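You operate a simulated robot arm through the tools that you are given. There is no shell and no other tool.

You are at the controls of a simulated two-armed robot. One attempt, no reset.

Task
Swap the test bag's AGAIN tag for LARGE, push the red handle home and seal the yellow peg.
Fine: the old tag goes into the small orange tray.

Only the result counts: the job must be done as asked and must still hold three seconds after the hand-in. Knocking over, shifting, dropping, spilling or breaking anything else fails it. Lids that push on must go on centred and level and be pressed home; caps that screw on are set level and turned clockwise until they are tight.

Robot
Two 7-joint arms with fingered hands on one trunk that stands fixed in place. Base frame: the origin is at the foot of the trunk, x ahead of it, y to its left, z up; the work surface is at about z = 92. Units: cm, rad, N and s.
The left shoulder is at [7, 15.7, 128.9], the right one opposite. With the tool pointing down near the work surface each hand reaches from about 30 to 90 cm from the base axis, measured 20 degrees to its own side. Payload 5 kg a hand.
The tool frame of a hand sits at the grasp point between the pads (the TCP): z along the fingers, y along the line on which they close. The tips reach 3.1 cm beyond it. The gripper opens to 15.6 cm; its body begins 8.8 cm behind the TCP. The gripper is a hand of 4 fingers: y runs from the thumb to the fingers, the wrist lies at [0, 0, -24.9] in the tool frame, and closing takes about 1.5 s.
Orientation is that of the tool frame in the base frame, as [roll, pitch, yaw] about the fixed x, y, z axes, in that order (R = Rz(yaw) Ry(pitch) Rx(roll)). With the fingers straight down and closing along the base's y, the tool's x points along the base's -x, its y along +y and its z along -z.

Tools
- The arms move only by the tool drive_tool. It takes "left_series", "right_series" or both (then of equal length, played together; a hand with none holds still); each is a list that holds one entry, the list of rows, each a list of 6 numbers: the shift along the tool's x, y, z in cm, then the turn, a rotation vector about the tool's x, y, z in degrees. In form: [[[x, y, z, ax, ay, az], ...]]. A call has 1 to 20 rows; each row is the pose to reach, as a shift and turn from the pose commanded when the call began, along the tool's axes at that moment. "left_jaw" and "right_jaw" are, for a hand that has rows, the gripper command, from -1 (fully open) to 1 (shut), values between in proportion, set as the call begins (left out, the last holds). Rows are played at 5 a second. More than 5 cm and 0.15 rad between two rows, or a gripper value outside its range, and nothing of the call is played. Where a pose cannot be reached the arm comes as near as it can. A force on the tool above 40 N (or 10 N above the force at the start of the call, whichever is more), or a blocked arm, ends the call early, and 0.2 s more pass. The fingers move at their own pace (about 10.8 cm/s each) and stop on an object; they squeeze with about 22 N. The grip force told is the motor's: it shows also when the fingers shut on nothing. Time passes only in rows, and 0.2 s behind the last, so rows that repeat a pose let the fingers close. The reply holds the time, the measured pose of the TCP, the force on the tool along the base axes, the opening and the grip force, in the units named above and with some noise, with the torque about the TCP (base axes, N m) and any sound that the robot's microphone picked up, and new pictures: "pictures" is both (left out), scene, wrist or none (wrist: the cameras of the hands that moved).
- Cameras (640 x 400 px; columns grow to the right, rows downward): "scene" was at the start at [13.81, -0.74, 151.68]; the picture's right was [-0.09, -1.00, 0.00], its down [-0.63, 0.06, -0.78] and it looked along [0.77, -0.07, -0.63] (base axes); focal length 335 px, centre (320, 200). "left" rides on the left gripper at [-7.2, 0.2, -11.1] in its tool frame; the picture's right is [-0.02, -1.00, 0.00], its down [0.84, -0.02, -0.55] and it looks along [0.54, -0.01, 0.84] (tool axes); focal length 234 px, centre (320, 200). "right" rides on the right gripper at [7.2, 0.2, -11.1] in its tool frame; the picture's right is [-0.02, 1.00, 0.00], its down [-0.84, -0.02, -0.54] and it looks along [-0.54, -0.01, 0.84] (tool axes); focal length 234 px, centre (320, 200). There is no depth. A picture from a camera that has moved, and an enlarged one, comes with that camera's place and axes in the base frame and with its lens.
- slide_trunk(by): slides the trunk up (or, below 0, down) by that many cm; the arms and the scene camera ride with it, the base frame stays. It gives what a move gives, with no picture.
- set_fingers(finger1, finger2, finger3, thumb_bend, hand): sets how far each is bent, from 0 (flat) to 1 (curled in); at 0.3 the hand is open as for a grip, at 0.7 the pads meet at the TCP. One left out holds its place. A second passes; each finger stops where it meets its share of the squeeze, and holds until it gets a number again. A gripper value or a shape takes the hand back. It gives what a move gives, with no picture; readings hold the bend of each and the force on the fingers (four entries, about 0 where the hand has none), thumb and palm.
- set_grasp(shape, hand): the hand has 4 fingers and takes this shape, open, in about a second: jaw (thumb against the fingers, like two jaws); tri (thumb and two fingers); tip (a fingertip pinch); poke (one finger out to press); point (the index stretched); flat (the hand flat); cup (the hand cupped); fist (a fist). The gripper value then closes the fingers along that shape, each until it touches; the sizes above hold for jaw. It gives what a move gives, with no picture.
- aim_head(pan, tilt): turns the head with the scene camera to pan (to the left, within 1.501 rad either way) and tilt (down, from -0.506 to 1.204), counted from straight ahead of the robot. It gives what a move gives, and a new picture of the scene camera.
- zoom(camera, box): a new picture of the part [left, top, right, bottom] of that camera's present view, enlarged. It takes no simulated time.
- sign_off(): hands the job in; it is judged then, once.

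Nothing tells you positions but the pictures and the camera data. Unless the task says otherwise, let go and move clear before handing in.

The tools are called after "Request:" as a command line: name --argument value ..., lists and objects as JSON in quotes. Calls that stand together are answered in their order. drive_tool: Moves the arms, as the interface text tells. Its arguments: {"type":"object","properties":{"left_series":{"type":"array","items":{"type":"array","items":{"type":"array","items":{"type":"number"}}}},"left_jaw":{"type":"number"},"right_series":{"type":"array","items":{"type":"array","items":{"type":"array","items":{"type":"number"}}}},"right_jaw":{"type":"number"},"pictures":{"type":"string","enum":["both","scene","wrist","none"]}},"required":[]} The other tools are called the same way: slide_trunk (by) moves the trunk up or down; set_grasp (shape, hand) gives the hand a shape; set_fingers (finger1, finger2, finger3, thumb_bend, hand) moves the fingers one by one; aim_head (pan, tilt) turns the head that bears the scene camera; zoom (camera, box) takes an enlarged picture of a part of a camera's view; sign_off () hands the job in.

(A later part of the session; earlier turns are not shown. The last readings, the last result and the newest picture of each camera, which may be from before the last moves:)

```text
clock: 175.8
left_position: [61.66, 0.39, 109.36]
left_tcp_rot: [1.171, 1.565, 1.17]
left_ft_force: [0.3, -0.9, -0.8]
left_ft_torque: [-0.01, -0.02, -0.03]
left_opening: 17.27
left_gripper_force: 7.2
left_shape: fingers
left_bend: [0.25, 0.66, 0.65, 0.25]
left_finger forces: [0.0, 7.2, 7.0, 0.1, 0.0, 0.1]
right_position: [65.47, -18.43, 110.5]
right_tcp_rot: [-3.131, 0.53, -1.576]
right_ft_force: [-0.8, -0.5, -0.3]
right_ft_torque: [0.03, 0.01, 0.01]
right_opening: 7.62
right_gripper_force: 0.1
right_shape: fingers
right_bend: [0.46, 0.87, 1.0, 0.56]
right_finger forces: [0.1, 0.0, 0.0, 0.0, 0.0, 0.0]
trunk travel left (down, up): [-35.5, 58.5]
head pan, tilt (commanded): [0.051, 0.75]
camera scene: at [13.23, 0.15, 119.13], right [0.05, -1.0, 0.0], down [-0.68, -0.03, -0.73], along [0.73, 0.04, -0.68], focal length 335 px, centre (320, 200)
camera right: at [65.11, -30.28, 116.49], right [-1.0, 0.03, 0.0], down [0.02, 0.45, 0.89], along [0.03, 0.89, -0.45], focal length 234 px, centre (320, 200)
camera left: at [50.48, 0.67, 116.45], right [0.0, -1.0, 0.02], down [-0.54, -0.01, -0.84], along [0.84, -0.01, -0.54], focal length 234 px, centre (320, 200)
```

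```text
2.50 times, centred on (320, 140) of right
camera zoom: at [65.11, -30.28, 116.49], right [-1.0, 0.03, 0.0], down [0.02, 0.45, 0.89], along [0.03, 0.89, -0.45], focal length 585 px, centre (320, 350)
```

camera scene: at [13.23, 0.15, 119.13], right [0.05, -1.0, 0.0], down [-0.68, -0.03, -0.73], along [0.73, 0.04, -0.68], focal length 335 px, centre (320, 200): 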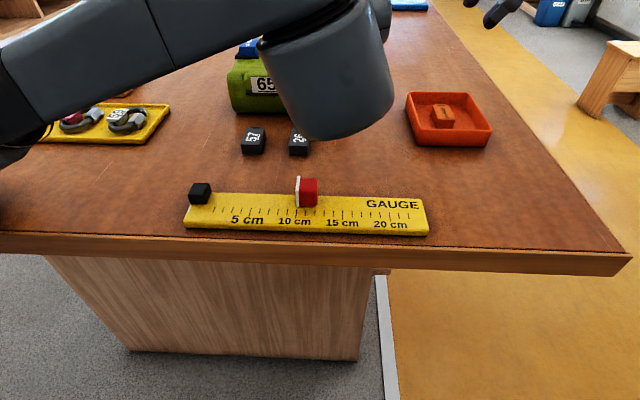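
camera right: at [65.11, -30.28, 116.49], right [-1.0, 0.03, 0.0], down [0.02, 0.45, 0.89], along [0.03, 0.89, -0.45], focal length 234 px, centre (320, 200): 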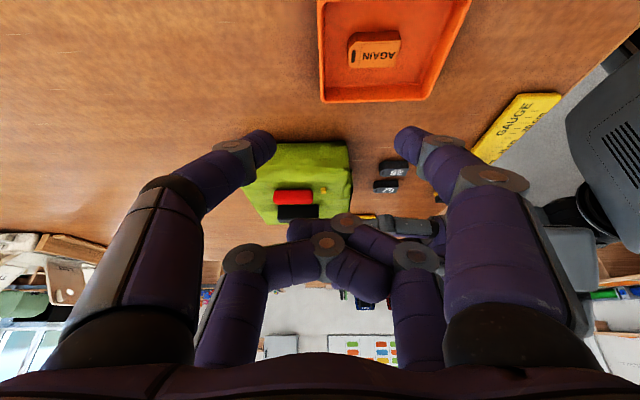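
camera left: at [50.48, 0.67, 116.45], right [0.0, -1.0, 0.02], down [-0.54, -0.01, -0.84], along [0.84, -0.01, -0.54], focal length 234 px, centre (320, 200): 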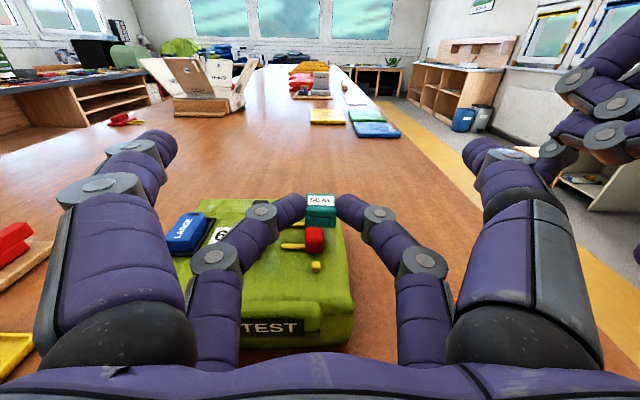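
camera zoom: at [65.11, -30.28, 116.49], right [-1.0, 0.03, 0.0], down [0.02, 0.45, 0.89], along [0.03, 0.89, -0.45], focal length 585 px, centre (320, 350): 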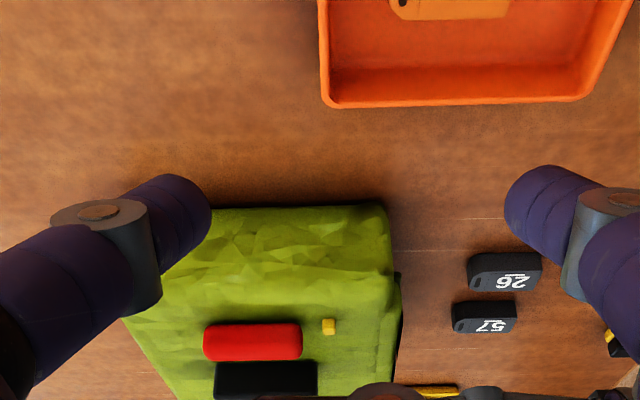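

The view is excellent: cap and peg are both visible from behind. I'll open the right hand so its camera can check the fore-aft alignment from the side.

Request:
drive_tool --right_series '[[[-0.5, 0, -0.8, 0, 0, 0], [-1, 0, -1.6, 0, 0, 0], [-1, 0, -1.6, 0, 0, 0], [-1, 0, -1.6, 0, 0, 0], [-1, 0, -1.6, 0, 0, 0], [-1, 0, -1.6, 0, 0, 0]]]' --right_jaw -1 --pictures "wrist"

Request:
zoom --camera "right" --box '[240, 130, 400, 240]'

```text
clock: 177.2
left_position: [61.78, 0.57, 109.18]
left_tcp_rot: [1.397, 1.565, 1.396]
left_ft_force: [-1.0, 0.4, 0.5]
left_ft_torque: [0.01, 0.0, -0.02]
left_opening: 17.23
left_gripper_force: 7.1
left_shape: fingers
left_bend: [0.25, 0.66, 0.65, 0.25]
left_finger forces: [0.1, 7.1, 7.0, 0.1, 0.0, 0.1]
right_position: [65.36, -18.52, 112.07]
right_tcp_rot: [-3.132, 0.532, -1.578]
right_ft_force: [0.7, 0.1, 0.3]
right_ft_torque: [0.0, -0.02, -0.01]
right_opening: 15.58
right_gripper_force: 0.0
right_shape: jaw
right_bend: [0.3, 0.3, 0.3, 0.3]
right_finger forces: [0.0, 0.1, 0.1, 0.0, 0.0, 0.1]
trunk travel left (down, up): [-35.5, 58.5]
head pan, tilt (commanded): [0.051, 0.75]
camera right: at [65.19, -30.38, 118.06], right [-1.0, 0.03, 0.0], down [0.02, 0.45, 0.89], along [0.03, 0.89, -0.45], focal length 234 px, centre (320, 200)
```

right: 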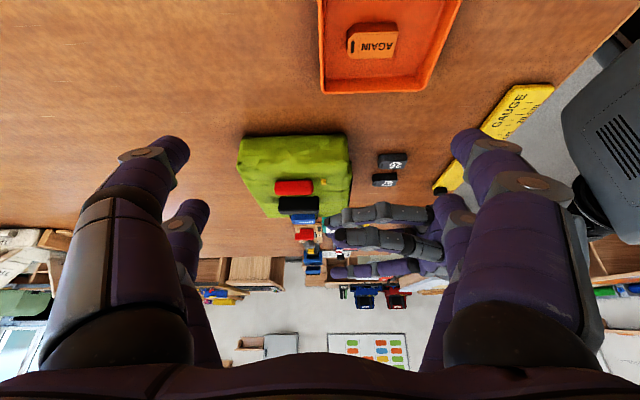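

```text
3.64 times, centred on (320, 185) of right
camera zoom: at [65.19, -30.38, 118.06], right [-1.0, 0.03, 0.0], down [0.02, 0.45, 0.89], along [0.03, 0.89, -0.45], focal length 852 px, centre (320, 254)
```

zoom: 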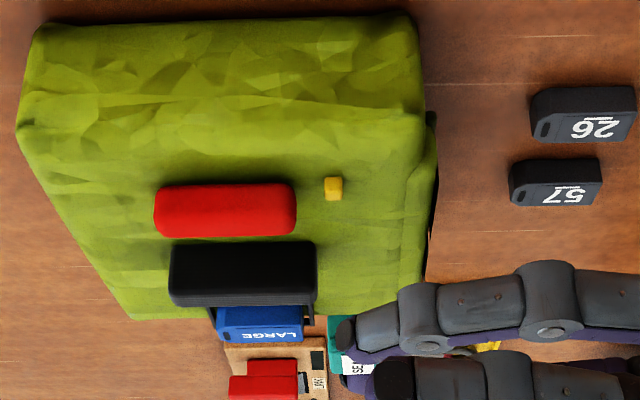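

The side view shows the cap still needs to come forward a bit, and the rear view says about 0.25 cm left. I'll lower to just above the peg with those corrections and compare again.

Request:
drive_tool --left_series '[[[1, 0.1, 0.1, 0, 0, 0], [2, 0.2, 0.2, 0, 0, 0], [3, 0.25, 0.3, 0, 0, 0], [3.6, 0.25, 0.4, 0, 0, 0], [3.6, 0.25, 0.4, 0, 0, 0]]]' --pictures "none"

Request:
zoom --camera "left" --box '[240, 150, 400, 270]'

Request:
zoom --camera "right" --box '[270, 140, 390, 230]'

```text
clock: 178.4
left_position: [62.51, 1.14, 105.49]
left_tcp_rot: [1.857, 1.567, 1.86]
left_ft_force: [-0.7, 0.1, 0.1]
left_ft_torque: [0.01, 0.02, 0.0]
left_opening: 17.24
left_gripper_force: 6.9
left_shape: fingers
left_bend: [0.25, 0.66, 0.65, 0.25]
left_finger forces: [0.1, 7.2, 7.1, 0.0, 0.1, 0.0]
right_position: [65.51, -18.18, 112.12]
right_tcp_rot: [-3.134, 0.53, -1.575]
right_ft_force: [0.5, 0.0, 0.4]
right_ft_torque: [-0.05, 0.02, -0.01]
right_opening: 15.58
right_gripper_force: 0.0
right_shape: jaw
right_bend: [0.3, 0.3, 0.3, 0.3]
right_finger forces: [0.1, 0.1, 0.0, 0.0, 0.0, 0.0]
trunk travel left (down, up): [-35.5, 58.5]
head pan, tilt (commanded): [0.051, 0.75]
```

```text
3.33 times, centred on (320, 210) of left
camera zoom: at [51.47, 1.24, 112.66], right [0.0, -1.0, 0.02], down [-0.55, -0.02, -0.84], along [0.84, -0.01, -0.55], focal length 781 px, centre (320, 167)
```

zoom: 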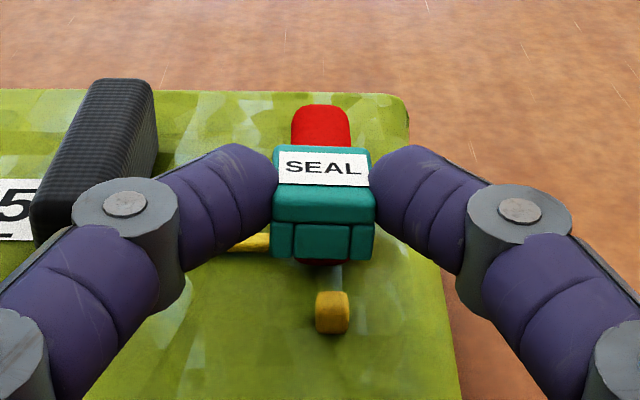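

```text
4.44 times, centred on (330, 185) of right
camera zoom: at [65.37, -30.0, 118.03], right [-1.0, 0.03, 0.01], down [0.02, 0.45, 0.89], along [0.02, 0.89, -0.45], focal length 1041 px, centre (276, 267)
```

zoom: 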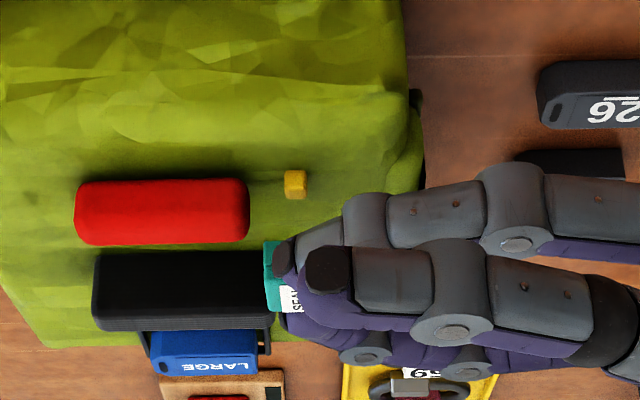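

Fore-aft now matches within about 0.05 cm. The cap is about 0.28 cm too far left, so I'll correct y and check before lowering.

Request:
drive_tool --left_series '[[[0, -0.15, 0, 0, 0, 0], [0.2, -0.28, 0, 0, 0, 0], [0.4, -0.28, 0, 0, 0, 0], [0.4, -0.28, 0, 0, 0, 0], [0.4, -0.28, 0, 0, 0, 0]]]' --pictures "none"

Request:
zoom --camera "left" --box '[270, 170, 370, 240]'

Request:
zoom --camera "right" --box '[285, 160, 365, 220]'

```text
clock: 179.7
left_position: [62.57, 0.86, 105.0]
left_tcp_rot: [1.74, 1.565, 1.738]
left_ft_force: [0.0, 0.5, -0.1]
left_ft_torque: [-0.02, 0.02, 0.01]
left_opening: 17.24
left_gripper_force: 7.1
left_shape: fingers
left_bend: [0.25, 0.66, 0.65, 0.25]
left_finger forces: [0.0, 7.1, 7.1, 0.0, 0.0, 0.0]
right_position: [65.58, -18.31, 112.05]
right_tcp_rot: [-3.134, 0.528, -1.576]
right_ft_force: [0.1, -0.5, 0.5]
right_ft_torque: [0.01, -0.01, 0.03]
right_opening: 15.58
right_gripper_force: 0.0
right_shape: jaw
right_bend: [0.3, 0.3, 0.3, 0.3]
right_finger forces: [0.1, 0.0, 0.1, 0.0, 0.0, 0.0]
trunk travel left (down, up): [-35.5, 58.5]
head pan, tilt (commanded): [0.051, 0.75]
```

```text
5.71 times, centred on (320, 205) of left
camera zoom: at [51.49, 1.01, 112.28], right [0.0, -1.0, 0.02], down [-0.55, -0.02, -0.84], along [0.84, -0.01, -0.55], focal length 1338 px, centre (320, 171)
```

zoom: 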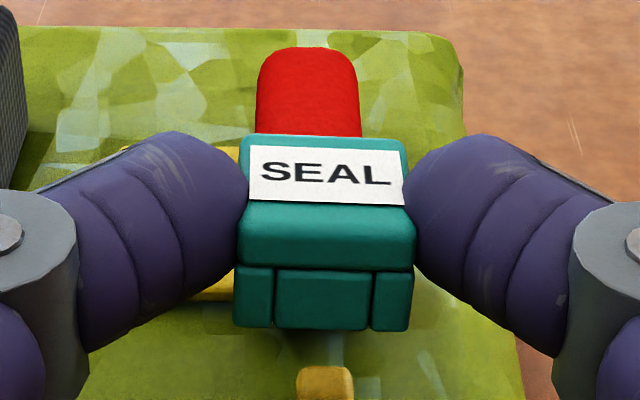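

```text
6.67 times, centred on (325, 190) of right
camera zoom: at [65.37, -30.01, 118.04], right [-1.0, 0.03, 0.01], down [0.02, 0.45, 0.89], along [0.02, 0.89, -0.45], focal length 1561 px, centre (287, 267)
```

zoom: 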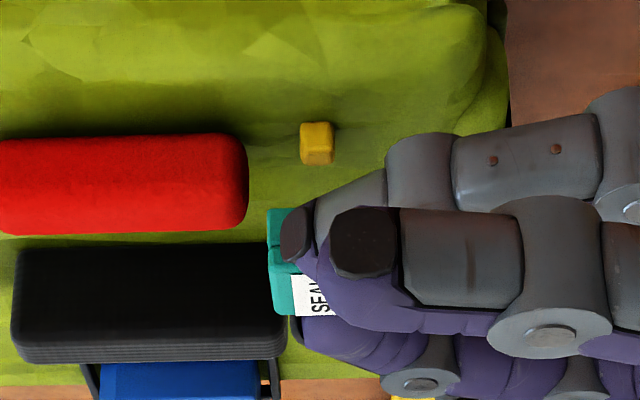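

The cap is now over the peg within about 0.05 cm both ways and roughly 1.5 cm above it. I'll lower 1.2 cm and check again.

Request:
drive_tool --left_series '[[[0.4, 0, 0, 0, 0, 0], [0.8, 0, 0, 0, 0, 0], [1.2, -0.03, 0, 0, 0, 0], [1.2, -0.03, 0, 0, 0, 0]]]' --pictures "none"

Request:
zoom --camera "left" --box '[270, 170, 370, 240]'

Request:
zoom --camera "right" --box '[285, 160, 365, 220]'

```text
clock: 180.7
left_position: [62.7, 0.82, 103.74]
left_tcp_rot: [1.802, 1.568, 1.803]
left_ft_force: [-1.1, -1.1, 0.1]
left_ft_torque: [-0.04, 0.0, -0.01]
left_opening: 17.27
left_gripper_force: 7.3
left_shape: fingers
left_bend: [0.25, 0.66, 0.65, 0.25]
left_finger forces: [0.0, 7.2, 7.1, 0.0, 0.0, 0.0]
right_position: [65.53, -18.21, 111.93]
right_tcp_rot: [-3.135, 0.528, -1.576]
right_ft_force: [0.3, -0.8, 0.5]
right_ft_torque: [-0.02, -0.03, -0.02]
right_opening: 15.57
right_gripper_force: 0.1
right_shape: jaw
right_bend: [0.3, 0.3, 0.3, 0.3]
right_finger forces: [0.0, 0.0, 0.0, 0.0, 0.0, 0.0]
trunk travel left (down, up): [-35.5, 58.5]
head pan, tilt (commanded): [0.051, 0.75]
```

```text
5.71 times, centred on (320, 205) of left
camera zoom: at [51.56, 0.99, 111.04], right [0.0, -1.0, 0.02], down [-0.55, -0.02, -0.84], along [0.84, -0.01, -0.55], focal length 1338 px, centre (320, 171)
```

zoom: 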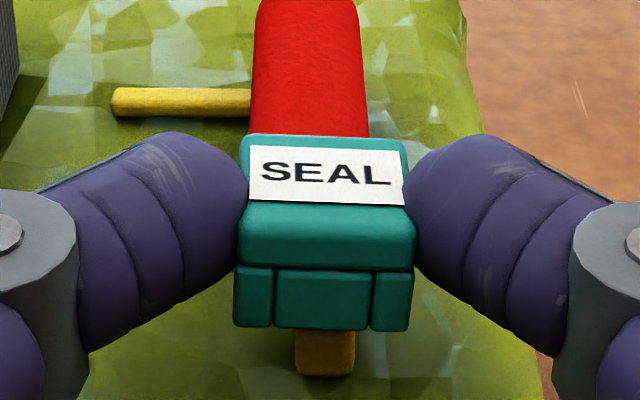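

```text
6.67 times, centred on (325, 190) of right
camera zoom: at [65.36, -30.02, 118.04], right [-1.0, 0.03, 0.01], down [0.02, 0.45, 0.89], along [0.02, 0.89, -0.45], focal length 1561 px, centre (287, 267)
```

zoom: 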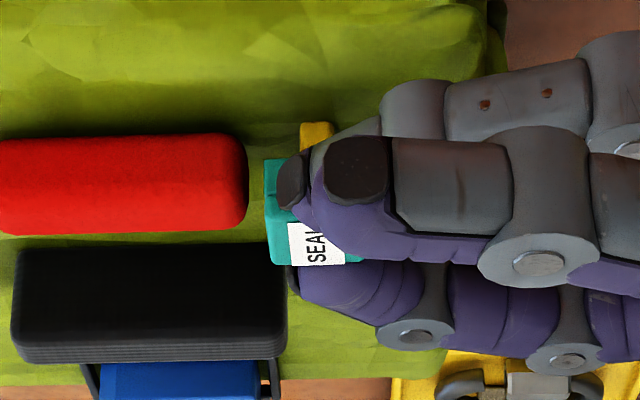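

Very close now: the cap is about 0.1 cm too far forward and 0.06 cm left. I'll correct that and lower in small steps, watching the force.

Request:
drive_tool --left_series '[[[0, -0.06, -0.1, 0, 0, 0], [0.15, -0.06, -0.1, 0, 0, 0], [0.3, -0.06, -0.1, 0, 0, 0], [0.45, -0.06, -0.1, 0, 0, 0], [0.45, -0.06, -0.1, 0, 0, 0]]]' --pictures "none"

Request:
zoom --camera "left" --box '[270, 170, 370, 240]'

Request:
zoom --camera "right" --box '[285, 160, 365, 220]'

```text
clock: 181.8
left_position: [62.43, 0.84, 103.36]
left_tcp_rot: [1.71, 1.567, 1.71]
left_ft_force: [-0.8, 0.9, -0.3]
left_ft_torque: [0.01, -0.01, 0.01]
left_opening: 17.23
left_gripper_force: 6.3
left_shape: fingers
left_bend: [0.25, 0.66, 0.65, 0.25]
left_finger forces: [0.0, 7.2, 7.0, 0.0, 0.1, 0.0]
right_position: [65.53, -18.25, 112.03]
right_tcp_rot: [-3.133, 0.528, -1.577]
right_ft_force: [-0.1, -0.4, 0.4]
right_ft_torque: [0.0, 0.01, -0.03]
right_opening: 15.59
right_gripper_force: 0.1
right_shape: jaw
right_bend: [0.3, 0.3, 0.3, 0.3]
right_finger forces: [0.1, 0.1, 0.0, 0.1, 0.0, 0.1]
trunk travel left (down, up): [-35.5, 58.5]
head pan, tilt (commanded): [0.051, 0.75]
```

```text
5.71 times, centred on (320, 205) of left
camera zoom: at [51.37, 0.93, 110.64], right [0.0, -1.0, 0.02], down [-0.55, -0.02, -0.84], along [0.84, -0.01, -0.55], focal length 1338 px, centre (320, 171)
```

zoom: 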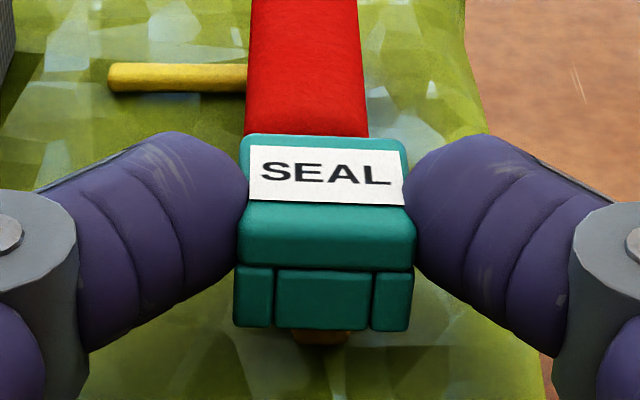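

```text
6.67 times, centred on (325, 190) of right
camera zoom: at [65.36, -30.02, 118.04], right [-1.0, 0.03, 0.01], down [0.02, 0.45, 0.89], along [0.02, 0.89, -0.45], focal length 1561 px, centre (287, 267)
```

zoom: 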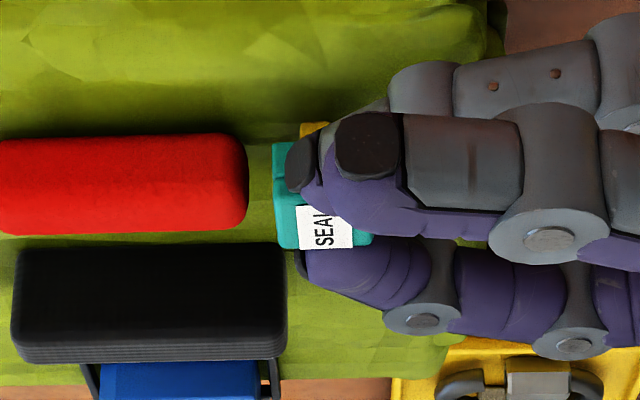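

Request:
drive_tool --left_series '[[[0.1, 0, 0.06, 0, 0, 0], [0.25, 0, 0.06, 0, 0, 0], [0.4, 0, 0.06, 0, 0, 0], [0.4, 0, 0.06, 0, 0, 0]]]' --pictures "none"

Request:
zoom --camera "left" --box '[270, 170, 370, 240]'

Request:
zoom --camera "right" --box '[285, 160, 365, 220]'

```text
clock: 182.8
left_position: [62.55, 0.84, 103.09]
left_tcp_rot: [1.754, 1.567, 1.75]
left_ft_force: [-1.5, 0.2, 0.2]
left_ft_torque: [0.01, -0.01, 0.01]
left_opening: 17.26
left_gripper_force: 7.5
left_shape: fingers
left_bend: [0.25, 0.66, 0.65, 0.25]
left_finger forces: [0.0, 7.1, 7.2, 0.0, 0.0, 0.1]
right_position: [65.56, -18.21, 112.09]
right_tcp_rot: [-3.135, 0.529, -1.575]
right_ft_force: [0.8, 0.5, 0.0]
right_ft_torque: [0.03, 0.02, 0.03]
right_opening: 15.59
right_gripper_force: 0.1
right_shape: jaw
right_bend: [0.3, 0.3, 0.3, 0.3]
right_finger forces: [0.1, 0.0, 0.0, 0.0, 0.1, 0.0]
trunk travel left (down, up): [-35.5, 58.5]
head pan, tilt (commanded): [0.051, 0.75]
```

```text
5.71 times, centred on (320, 205) of left
camera zoom: at [51.48, 0.93, 110.28], right [0.0, -1.0, 0.02], down [-0.55, -0.02, -0.84], along [0.84, -0.01, -0.55], focal length 1338 px, centre (320, 171)
```

zoom: 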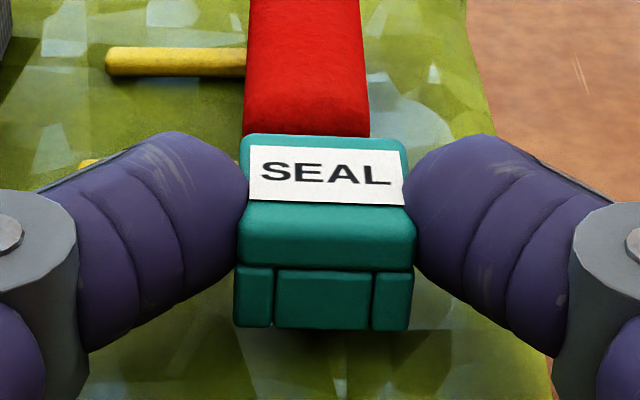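

```text
6.67 times, centred on (325, 190) of right
camera zoom: at [65.37, -30.02, 118.04], right [-1.0, 0.03, 0.01], down [0.02, 0.45, 0.89], along [0.02, 0.89, -0.45], focal length 1561 px, centre (287, 267)
```

zoom: 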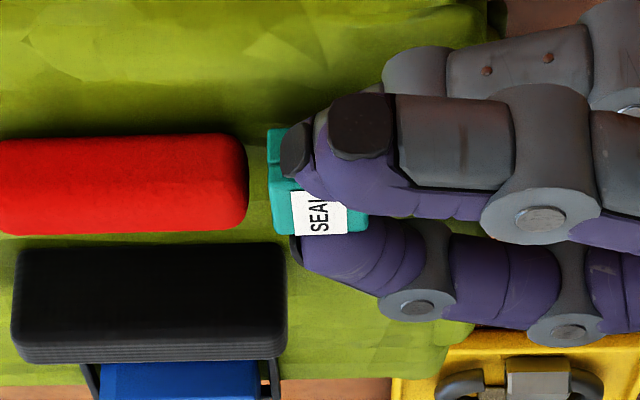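

The cap has gone over the peg with no contact force. I'll continue down until it meets resistance.

Request:
drive_tool --left_series '[[[0.12, 0, 0, 0, 0, 0], [0.24, 0, 0, 0, 0, 0], [0.36, 0, 0, 0, 0, 0], [0.36, 0, 0, 0, 0, 0]]]' --pictures "none"

Request:
zoom --camera "left" --box '[270, 170, 370, 240]'

Request:
zoom --camera "right" --box '[285, 160, 365, 220]'

```text
clock: 183.8
left_position: [62.47, 0.74, 102.65]
left_tcp_rot: [1.779, 1.566, 1.78]
left_ft_force: [-0.4, -0.9, -0.3]
left_ft_torque: [0.01, -0.01, -0.03]
left_opening: 17.24
left_gripper_force: 7.0
left_shape: fingers
left_bend: [0.25, 0.66, 0.65, 0.25]
left_finger forces: [0.1, 7.1, 7.2, 0.0, 0.0, 0.0]
right_position: [65.59, -18.29, 112.12]
right_tcp_rot: [-3.134, 0.527, -1.575]
right_ft_force: [0.2, -0.6, 0.6]
right_ft_torque: [0.02, -0.02, 0.0]
right_opening: 15.61
right_gripper_force: 0.0
right_shape: jaw
right_bend: [0.3, 0.3, 0.3, 0.3]
right_finger forces: [0.0, 0.1, 0.1, 0.0, 0.0, 0.1]
trunk travel left (down, up): [-35.5, 58.5]
head pan, tilt (commanded): [0.051, 0.75]
```

```text
5.71 times, centred on (320, 205) of left
camera zoom: at [51.38, 0.89, 109.88], right [0.0, -1.0, 0.02], down [-0.55, -0.02, -0.84], along [0.84, -0.01, -0.55], focal length 1338 px, centre (320, 171)
```

zoom: 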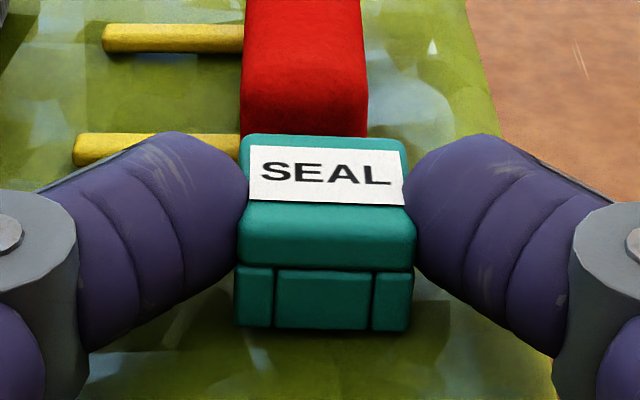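

```text
6.67 times, centred on (325, 190) of right
camera zoom: at [65.37, -30.02, 118.04], right [-1.0, 0.03, 0.01], down [0.02, 0.45, 0.89], along [0.02, 0.89, -0.45], focal length 1561 px, centre (287, 267)
```

zoom: 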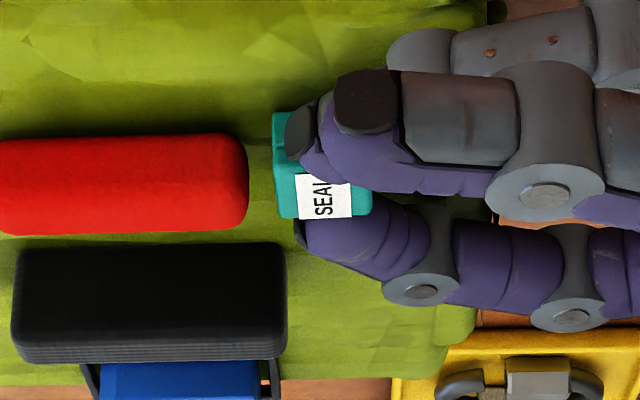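

Request:
drive_tool --left_series '[[[0.1, 0, 0, 0, 0, 0], [0.2, 0, 0, 0, 0, 0], [0.2, 0, 0, 0, 0, 0]]]' --pictures "none"

```text
clock: 184.7
left_position: [62.48, 0.67, 102.56]
left_tcp_rot: [1.639, 1.567, 1.64]
left_ft_force: [0.7, -0.5, 0.9]
left_ft_torque: [-0.01, 0.0, 0.03]
left_opening: 17.25
left_gripper_force: 6.8
left_shape: fingers
left_bend: [0.25, 0.66, 0.65, 0.25]
left_finger forces: [0.1, 7.0, 6.9, 0.1, 0.0, 0.0]
right_position: [65.57, -18.23, 112.07]
right_tcp_rot: [-3.135, 0.528, -1.578]
right_ft_force: [-0.3, 0.0, 0.1]
right_ft_torque: [-0.01, -0.02, -0.02]
right_opening: 15.59
right_gripper_force: 0.1
right_shape: jaw
right_bend: [0.3, 0.3, 0.3, 0.3]
right_finger forces: [0.1, 0.0, 0.1, 0.1, 0.0, 0.1]
trunk travel left (down, up): [-35.5, 58.5]
head pan, tilt (commanded): [0.051, 0.75]
```

Request:
drive_tool --left_series '[[[0.1, 0, 0, 0, 0, 0], [0.2, 0, 0, 0, 0, 0], [0.3, 0, 0, 0, 0, 0], [0.3, 0, 0, 0, 0, 0]]]' --pictures "none"

Request:
zoom --camera "left" --box '[270, 170, 370, 240]'

Request:
zoom --camera "right" --box '[285, 160, 365, 220]'

```text
clock: 185.7
left_position: [62.51, 0.68, 102.42]
left_tcp_rot: [1.115, 1.566, 1.115]
left_ft_force: [2.7, -0.5, 9.3]
left_ft_torque: [0.0, -0.27, 0.01]
left_opening: 17.25
left_gripper_force: 7.0
left_shape: fingers
left_bend: [0.25, 0.66, 0.65, 0.25]
left_finger forces: [0.1, 6.9, 7.0, 0.0, 0.0, 0.1]
right_position: [65.59, -18.26, 112.05]
right_tcp_rot: [-3.131, 0.528, -1.575]
right_ft_force: [0.2, -0.6, 0.3]
right_ft_torque: [0.0, 0.02, 0.0]
right_opening: 15.59
right_gripper_force: 0.1
right_shape: jaw
right_bend: [0.3, 0.3, 0.3, 0.3]
right_finger forces: [0.1, 0.0, 0.0, 0.0, 0.0, 0.0]
trunk travel left (down, up): [-35.5, 58.5]
head pan, tilt (commanded): [0.051, 0.75]
```

```text
5.71 times, centred on (320, 205) of left
camera zoom: at [51.36, 0.93, 109.49], right [0.0, -1.0, 0.02], down [-0.54, -0.02, -0.84], along [0.84, -0.01, -0.54], focal length 1338 px, centre (320, 171)
```

zoom: 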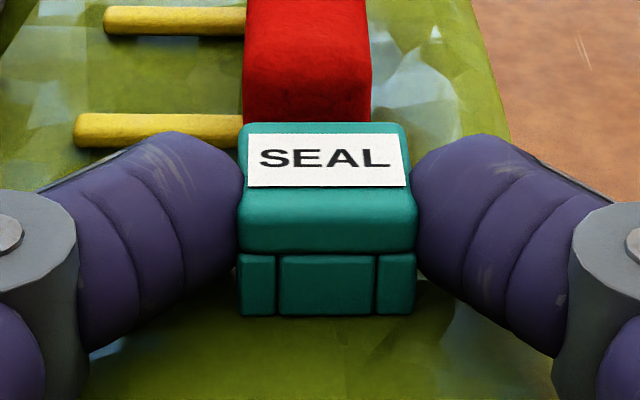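

```text
6.67 times, centred on (325, 190) of right
camera zoom: at [65.3, -30.02, 118.08], right [-1.0, 0.03, 0.01], down [0.02, 0.45, 0.89], along [0.02, 0.89, -0.45], focal length 1561 px, centre (287, 267)
```

zoom: 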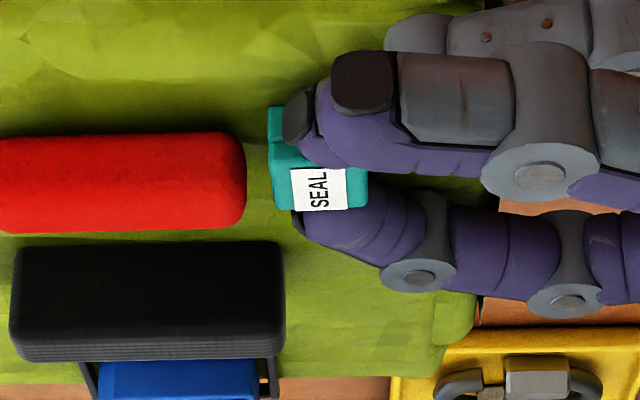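

The cap is down on the bag top and level, with 9 N of resistance. I'll release it gently and look before pressing it home.

Request:
drive_tool --left_series '[[[-0.12, 0, 0, 0, 0, 0], [-0.12, 0, 0, 0, 0, 0]]]' --pictures "none"

Request:
set_fingers --hand "left" --finger2 0.58 --finger3 0.58

Request:
zoom --camera "left" --box '[270, 170, 370, 240]'

Request:
zoom --camera "right" --box '[285, 160, 365, 220]'

```text
clock: 186.2
left_position: [62.46, 0.64, 102.4]
left_tcp_rot: [1.625, 1.567, 1.626]
left_ft_force: [1.6, 0.6, 7.1]
left_ft_torque: [0.0, -0.16, -0.03]
left_opening: 17.26
left_gripper_force: 6.8
left_shape: fingers
left_bend: [0.25, 0.66, 0.65, 0.25]
left_finger forces: [0.0, 6.9, 7.1, 0.0, 0.1, 0.0]
right_position: [65.65, -18.35, 112.18]
right_tcp_rot: [-3.135, 0.53, -1.575]
right_ft_force: [0.6, -0.2, 0.0]
right_ft_torque: [-0.03, -0.01, 0.0]
right_opening: 15.6
right_gripper_force: 0.1
right_shape: jaw
right_bend: [0.3, 0.3, 0.3, 0.3]
right_finger forces: [0.1, 0.0, 0.0, 0.0, 0.0, 0.0]
trunk travel left (down, up): [-35.5, 58.5]
head pan, tilt (commanded): [0.051, 0.75]
```

```text
clock: 187.2
left_position: [62.57, 0.82, 102.28]
left_tcp_rot: [1.835, 1.566, 1.834]
left_ft_force: [-0.1, -0.4, 0.8]
left_ft_torque: [-0.01, 0.02, 0.0]
left_opening: 17.21
left_gripper_force: 0.2
left_shape: fingers
left_bend: [0.25, 0.57, 0.57, 0.25]
left_finger forces: [0.0, 0.1, 0.1, 0.1, 0.0, 0.0]
right_position: [65.58, -18.36, 112.01]
right_tcp_rot: [-3.136, 0.529, -1.575]
right_ft_force: [0.3, 0.5, -0.2]
right_ft_torque: [0.04, -0.01, -0.02]
right_opening: 15.59
right_gripper_force: 0.0
right_shape: jaw
right_bend: [0.3, 0.3, 0.3, 0.3]
right_finger forces: [0.1, 0.0, 0.0, 0.1, 0.1, 0.0]
trunk travel left (down, up): [-35.5, 58.5]
head pan, tilt (commanded): [0.051, 0.75]
```

```text
5.71 times, centred on (320, 205) of left
camera zoom: at [51.44, 0.95, 109.5], right [0.0, -1.0, 0.02], down [-0.55, -0.02, -0.84], along [0.84, -0.01, -0.55], focal length 1338 px, centre (320, 171)
```

zoom: 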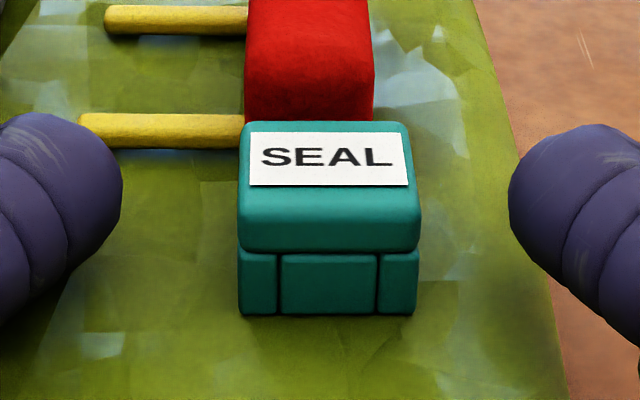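

```text
6.67 times, centred on (325, 190) of right
camera zoom: at [65.37, -30.01, 118.04], right [-1.0, 0.03, 0.01], down [0.02, 0.45, 0.89], along [0.02, 0.89, -0.45], focal length 1561 px, centre (287, 267)
```

zoom: 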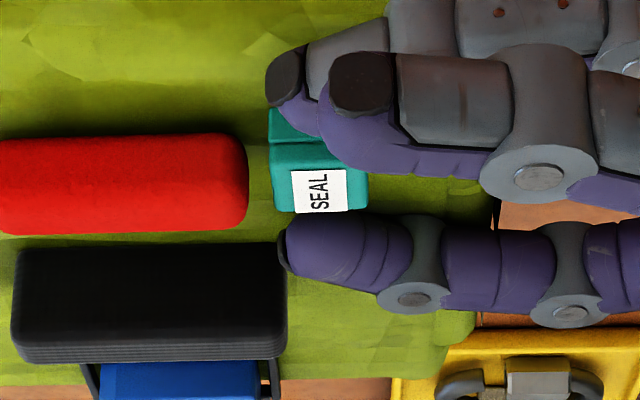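

The cap stands level on the peg. I'll back the left hand straight out, close its fingertips and come over the top to press it home.

Request:
drive_tool --left_series '[[[0, 0, -1, 0, 0, 0], [0, 0, -3, 0, 0, 0], [0, 0, -5, 0, 0, 0], [-2, 0, -5.5, 0, 0, 0], [-4, 0, -5.5, 0, 0, 0], [-4, 0, -5.5, 0, 0, 0]]]' --pictures "wrist"

Request:
set_fingers --hand "left" --finger2 0.72 --finger3 0.72

Request:
zoom --camera "left" --box '[240, 140, 400, 260]'

Request:
zoom --camera "right" --box '[285, 160, 365, 220]'

```text
clock: 188.7
left_position: [56.84, 0.71, 106.47]
left_tcp_rot: [1.752, 1.566, 1.751]
left_ft_force: [-0.1, 1.4, 0.1]
left_ft_torque: [0.0, -0.02, 0.01]
left_opening: 17.24
left_gripper_force: 0.0
left_shape: fingers
left_bend: [0.25, 0.57, 0.57, 0.25]
left_finger forces: [0.1, 0.0, 0.0, 0.0, 0.0, 0.0]
right_position: [65.74, -18.36, 112.06]
right_tcp_rot: [-3.135, 0.528, -1.577]
right_ft_force: [-0.6, -0.1, 0.0]
right_ft_torque: [0.02, 0.0, -0.01]
right_opening: 15.61
right_gripper_force: 0.2
right_shape: jaw
right_bend: [0.3, 0.3, 0.3, 0.3]
right_finger forces: [0.1, 0.1, 0.0, 0.1, 0.0, 0.0]
trunk travel left (down, up): [-35.5, 58.5]
head pan, tilt (commanded): [0.051, 0.75]
camera left: at [45.78, 0.85, 113.59], right [0.0, -1.0, 0.02], down [-0.55, -0.02, -0.84], along [0.84, -0.01, -0.55], focal length 234 px, centre (320, 200)
```

left: 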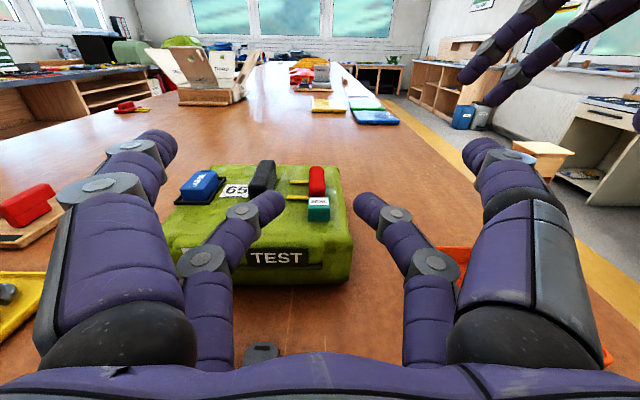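

```text
clock: 189.7
left_position: [56.85, 0.64, 106.51]
left_tcp_rot: [1.755, 1.567, 1.755]
left_ft_force: [-0.2, 1.0, -1.6]
left_ft_torque: [0.01, -0.03, 0.0]
left_opening: 17.23
left_gripper_force: 0.1
left_shape: fingers
left_bend: [0.25, 0.71, 0.71, 0.25]
left_finger forces: [0.1, 0.0, 0.1, 0.0, 0.0, 0.0]
right_position: [65.69, -18.21, 112.07]
right_tcp_rot: [-3.135, 0.528, -1.577]
right_ft_force: [1.2, -0.3, 0.3]
right_ft_torque: [-0.01, 0.0, 0.0]
right_opening: 15.58
right_gripper_force: 0.1
right_shape: jaw
right_bend: [0.3, 0.3, 0.3, 0.3]
right_finger forces: [0.0, 0.0, 0.0, 0.0, 0.0, 0.1]
trunk travel left (down, up): [-35.5, 58.5]
head pan, tilt (commanded): [0.051, 0.75]
```

```text
3.33 times, centred on (320, 200) of left
camera zoom: at [45.78, 0.86, 113.58], right [0.0, -1.0, 0.02], down [-0.55, -0.02, -0.84], along [0.84, -0.01, -0.55], focal length 781 px, centre (320, 200)
```

zoom: 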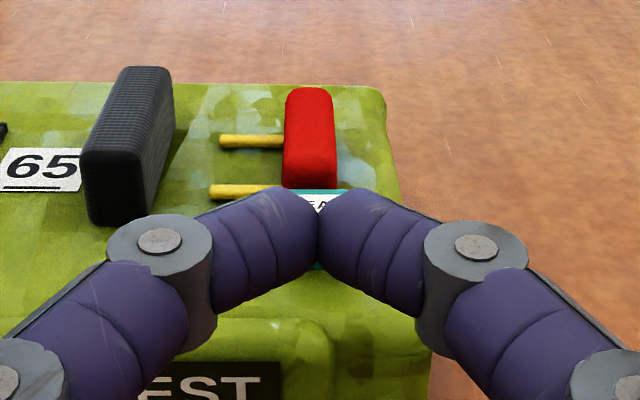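

```text
6.67 times, centred on (325, 190) of right
camera zoom: at [65.36, -30.02, 118.04], right [-1.0, 0.03, 0.01], down [0.02, 0.45, 0.89], along [0.02, 0.89, -0.45], focal length 1561 px, centre (287, 267)
```

zoom: 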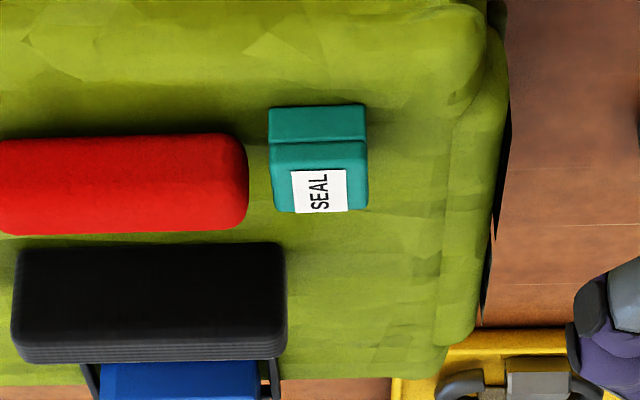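

The cap looks properly seated from the side. I'll move the closed fingertips over it and press straight down, watching the force and listening for a click.

Request:
drive_tool --left_series '[[[0, 0, 2, 0, 0, 0], [0, 0, 4, 0, 0, 0], [0, 0, 5.6, 0, 0, 0], [0.6, 0, 5.6, 0, 0, 0], [1.1, 0, 5.6, 0, 0, 0], [1.1, 0, 5.6, 0, 0, 0]]]' --pictures "none"

Request:
zoom --camera "left" --box '[240, 140, 400, 260]'

Request:
zoom --camera "right" --box '[285, 160, 365, 220]'

```text
clock: 191.1
left_position: [62.69, 0.76, 105.09]
left_tcp_rot: [1.713, 1.566, 1.712]
left_ft_force: [0.5, -0.2, 0.0]
left_ft_torque: [0.01, 0.03, -0.01]
left_opening: 17.24
left_gripper_force: 0.0
left_shape: fingers
left_bend: [0.25, 0.71, 0.71, 0.25]
left_finger forces: [0.1, 0.0, 0.0, 0.0, 0.0, 0.0]
right_position: [65.61, -18.22, 112.07]
right_tcp_rot: [-3.135, 0.53, -1.575]
right_ft_force: [0.0, 0.5, -0.1]
right_ft_torque: [-0.01, 0.0, -0.01]
right_opening: 15.59
right_gripper_force: 0.0
right_shape: jaw
right_bend: [0.3, 0.3, 0.3, 0.3]
right_finger forces: [0.0, 0.0, 0.1, 0.1, 0.1, 0.0]
trunk travel left (down, up): [-35.5, 58.5]
head pan, tilt (commanded): [0.051, 0.75]
```

```text
3.33 times, centred on (320, 200) of left
camera zoom: at [51.56, 0.91, 112.37], right [0.0, -1.0, 0.02], down [-0.55, -0.02, -0.84], along [0.84, -0.01, -0.55], focal length 781 px, centre (320, 200)
```

zoom: 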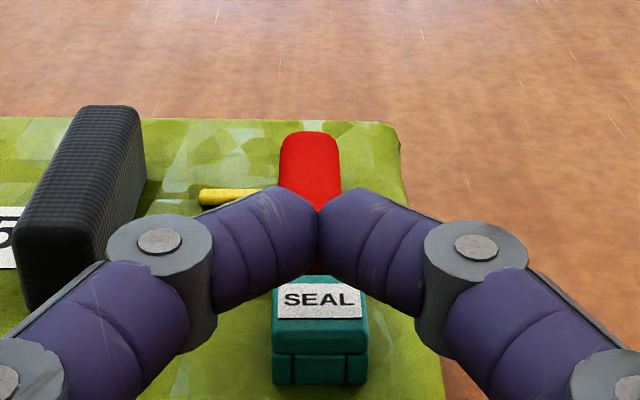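

```text
6.67 times, centred on (325, 190) of right
camera zoom: at [65.35, -30.03, 118.04], right [-1.0, 0.03, 0.01], down [0.02, 0.45, 0.89], along [0.02, 0.89, -0.45], focal length 1561 px, centre (287, 267)
```

zoom: 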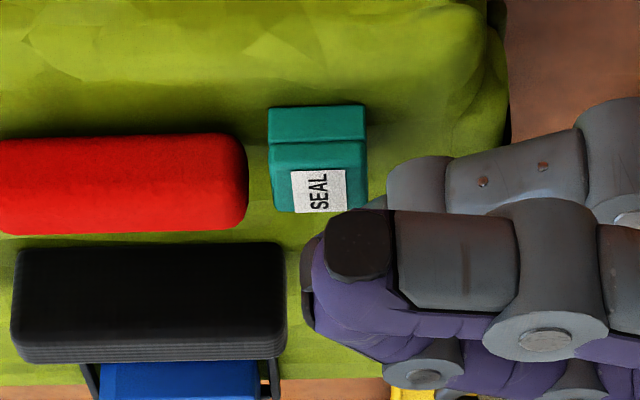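

Request:
drive_tool --left_series '[[[0, 0, 0.5, 0, 0, 0], [0.4, 0, 0.5, 0, 0, 0], [0.7, 0, 0.5, 0, 0, 0], [0.9, 0, 0.5, 0, 0, 0], [0.9, 0, 0.5, 0, 0, 0]]]' --pictures "none"

Request:
zoom --camera "right" --box '[285, 160, 365, 220]'

```text
clock: 192.2
left_position: [63.2, 0.79, 104.3]
left_tcp_rot: [1.744, 1.568, 1.744]
left_ft_force: [-0.2, 0.2, -0.9]
left_ft_torque: [0.0, 0.0, 0.01]
left_opening: 17.24
left_gripper_force: 0.0
left_shape: fingers
left_bend: [0.25, 0.71, 0.71, 0.25]
left_finger forces: [0.1, 0.0, 0.0, 0.0, 0.0, 0.0]
right_position: [65.58, -18.3, 112.0]
right_tcp_rot: [-3.135, 0.529, -1.576]
right_ft_force: [-0.7, -0.1, 0.1]
right_ft_torque: [-0.02, 0.0, -0.05]
right_opening: 15.58
right_gripper_force: 0.1
right_shape: jaw
right_bend: [0.3, 0.3, 0.3, 0.3]
right_finger forces: [0.0, 0.0, 0.0, 0.0, 0.0, 0.0]
trunk travel left (down, up): [-35.5, 58.5]
head pan, tilt (commanded): [0.051, 0.75]
```

```text
6.67 times, centred on (325, 190) of right
camera zoom: at [65.37, -30.02, 118.04], right [-1.0, 0.03, 0.01], down [0.02, 0.45, 0.89], along [0.02, 0.89, -0.45], focal length 1561 px, centre (287, 267)
```

zoom: 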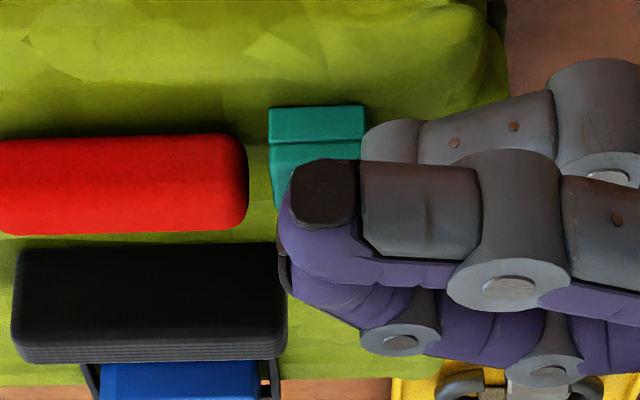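

Request:
drive_tool --left_series '[[[0.15, 0, 0, 0, 0, 0], [0.3, 0, 0, 0, 0, 0], [0.45, 0, 0, 0, 0, 0], [0.45, 0, 0, 0, 0, 0]]]' --pictures "none"

```text
clock: 193.2
left_position: [63.11, 0.58, 103.79]
left_tcp_rot: [1.755, 1.567, 1.757]
left_ft_force: [0.0, 0.2, -0.1]
left_ft_torque: [0.01, -0.03, 0.01]
left_opening: 17.28
left_gripper_force: 0.1
left_shape: fingers
left_bend: [0.25, 0.71, 0.71, 0.25]
left_finger forces: [0.0, 0.0, 0.0, 0.0, 0.1, 0.0]
right_position: [65.64, -18.18, 112.01]
right_tcp_rot: [-3.135, 0.529, -1.577]
right_ft_force: [-0.2, -0.2, 0.0]
right_ft_torque: [0.0, 0.03, -0.04]
right_opening: 15.56
right_gripper_force: 0.0
right_shape: jaw
right_bend: [0.3, 0.3, 0.3, 0.3]
right_finger forces: [0.1, 0.0, 0.1, 0.1, 0.1, 0.0]
trunk travel left (down, up): [-35.5, 58.5]
head pan, tilt (commanded): [0.051, 0.75]
```

Request:
drive_tool --left_series '[[[0.15, 0, 0, 0, 0, 0], [0.3, 0, 0, 0, 0, 0], [0.45, 0, 0, 0, 0, 0], [0.6, 0, 0, 0, 0, 0], [0.6, 0, 0, 0, 0, 0]]]' --pictures "none"

Request:
zoom --camera "right" --box '[285, 160, 365, 220]'

Request:
zoom --camera "left" --box '[240, 140, 400, 260]'

```text
clock: 194.4
left_position: [63.11, 0.64, 103.46]
left_tcp_rot: [0.511, 1.565, 0.511]
left_ft_force: [4.7, -0.7, 16.3]
left_ft_torque: [-0.02, -0.43, 0.01]
left_opening: 17.24
left_gripper_force: 9.8
left_shape: fingers
left_bend: [0.25, 0.71, 0.71, 0.25]
left_finger forces: [0.0, 9.5, 10.4, 0.0, 0.0, 0.0]
right_position: [65.61, -18.21, 112.12]
right_tcp_rot: [-3.132, 0.529, -1.575]
right_ft_force: [0.8, -0.1, -0.3]
right_ft_torque: [0.01, -0.02, 0.0]
right_opening: 15.57
right_gripper_force: 0.0
right_shape: jaw
right_bend: [0.3, 0.3, 0.3, 0.3]
right_finger forces: [0.1, 0.0, 0.0, 0.0, 0.1, 0.1]
trunk travel left (down, up): [-35.5, 58.5]
head pan, tilt (commanded): [0.051, 0.75]
```

```text
6.67 times, centred on (325, 190) of right
camera zoom: at [65.26, -30.02, 118.12], right [-1.0, 0.03, 0.0], down [0.02, 0.45, 0.89], along [0.02, 0.89, -0.45], focal length 1561 px, centre (287, 267)
```

zoom: 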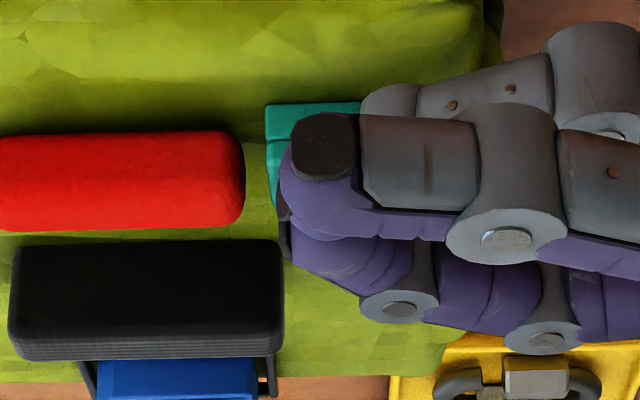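

```text
3.33 times, centred on (320, 200) of left
camera zoom: at [51.93, 0.88, 110.67], right [0.0, -1.0, 0.02], down [-0.54, -0.02, -0.84], along [0.84, -0.01, -0.54], focal length 781 px, centre (320, 200)
```

zoom: 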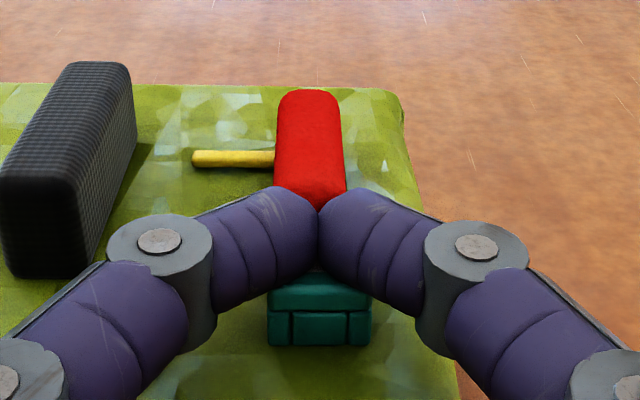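

About 16 N on the cap with no movement so far. I'll press a bit harder, still below the limit.

Request:
drive_tool --left_series '[[[0.1, 0, 0, 0, 0, 0], [0.2, 0, 0, 0, 0, 0], [0.3, 0, 0, 0, 0, 0], [0.3, 0, 0, 0, 0, 0]]]' --pictures "none"

Request:
zoom --camera "left" --box '[240, 140, 400, 260]'

```text
clock: 195.4
left_position: [62.89, 0.72, 103.39]
left_tcp_rot: [0.147, 1.561, 0.148]
left_ft_force: [10.5, -2.4, 33.8]
left_ft_torque: [-0.12, -0.92, -0.04]
left_opening: 17.23
left_gripper_force: 18.8
left_shape: fingers
left_bend: [0.25, 0.71, 0.71, 0.25]
left_finger forces: [0.1, 17.4, 19.1, 0.0, 0.0, 0.0]
right_position: [65.44, -18.17, 112.19]
right_tcp_rot: [-3.132, 0.53, -1.576]
right_ft_force: [-0.1, 0.2, -0.1]
right_ft_torque: [0.02, -0.01, 0.01]
right_opening: 15.59
right_gripper_force: 0.1
right_shape: jaw
right_bend: [0.3, 0.3, 0.3, 0.3]
right_finger forces: [0.0, 0.1, 0.0, 0.0, 0.1, 0.1]
trunk travel left (down, up): [-35.5, 58.5]
head pan, tilt (commanded): [0.051, 0.75]
```

```text
3.33 times, centred on (320, 200) of left
camera zoom: at [51.77, 0.98, 110.53], right [0.0, -1.0, 0.02], down [-0.54, -0.02, -0.84], along [0.84, -0.01, -0.54], focal length 781 px, centre (320, 200)
```

zoom: 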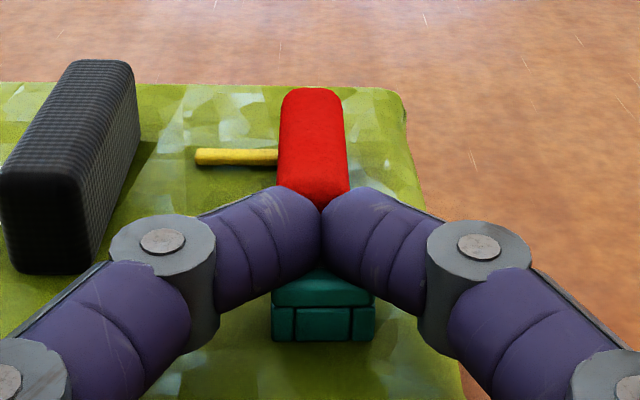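

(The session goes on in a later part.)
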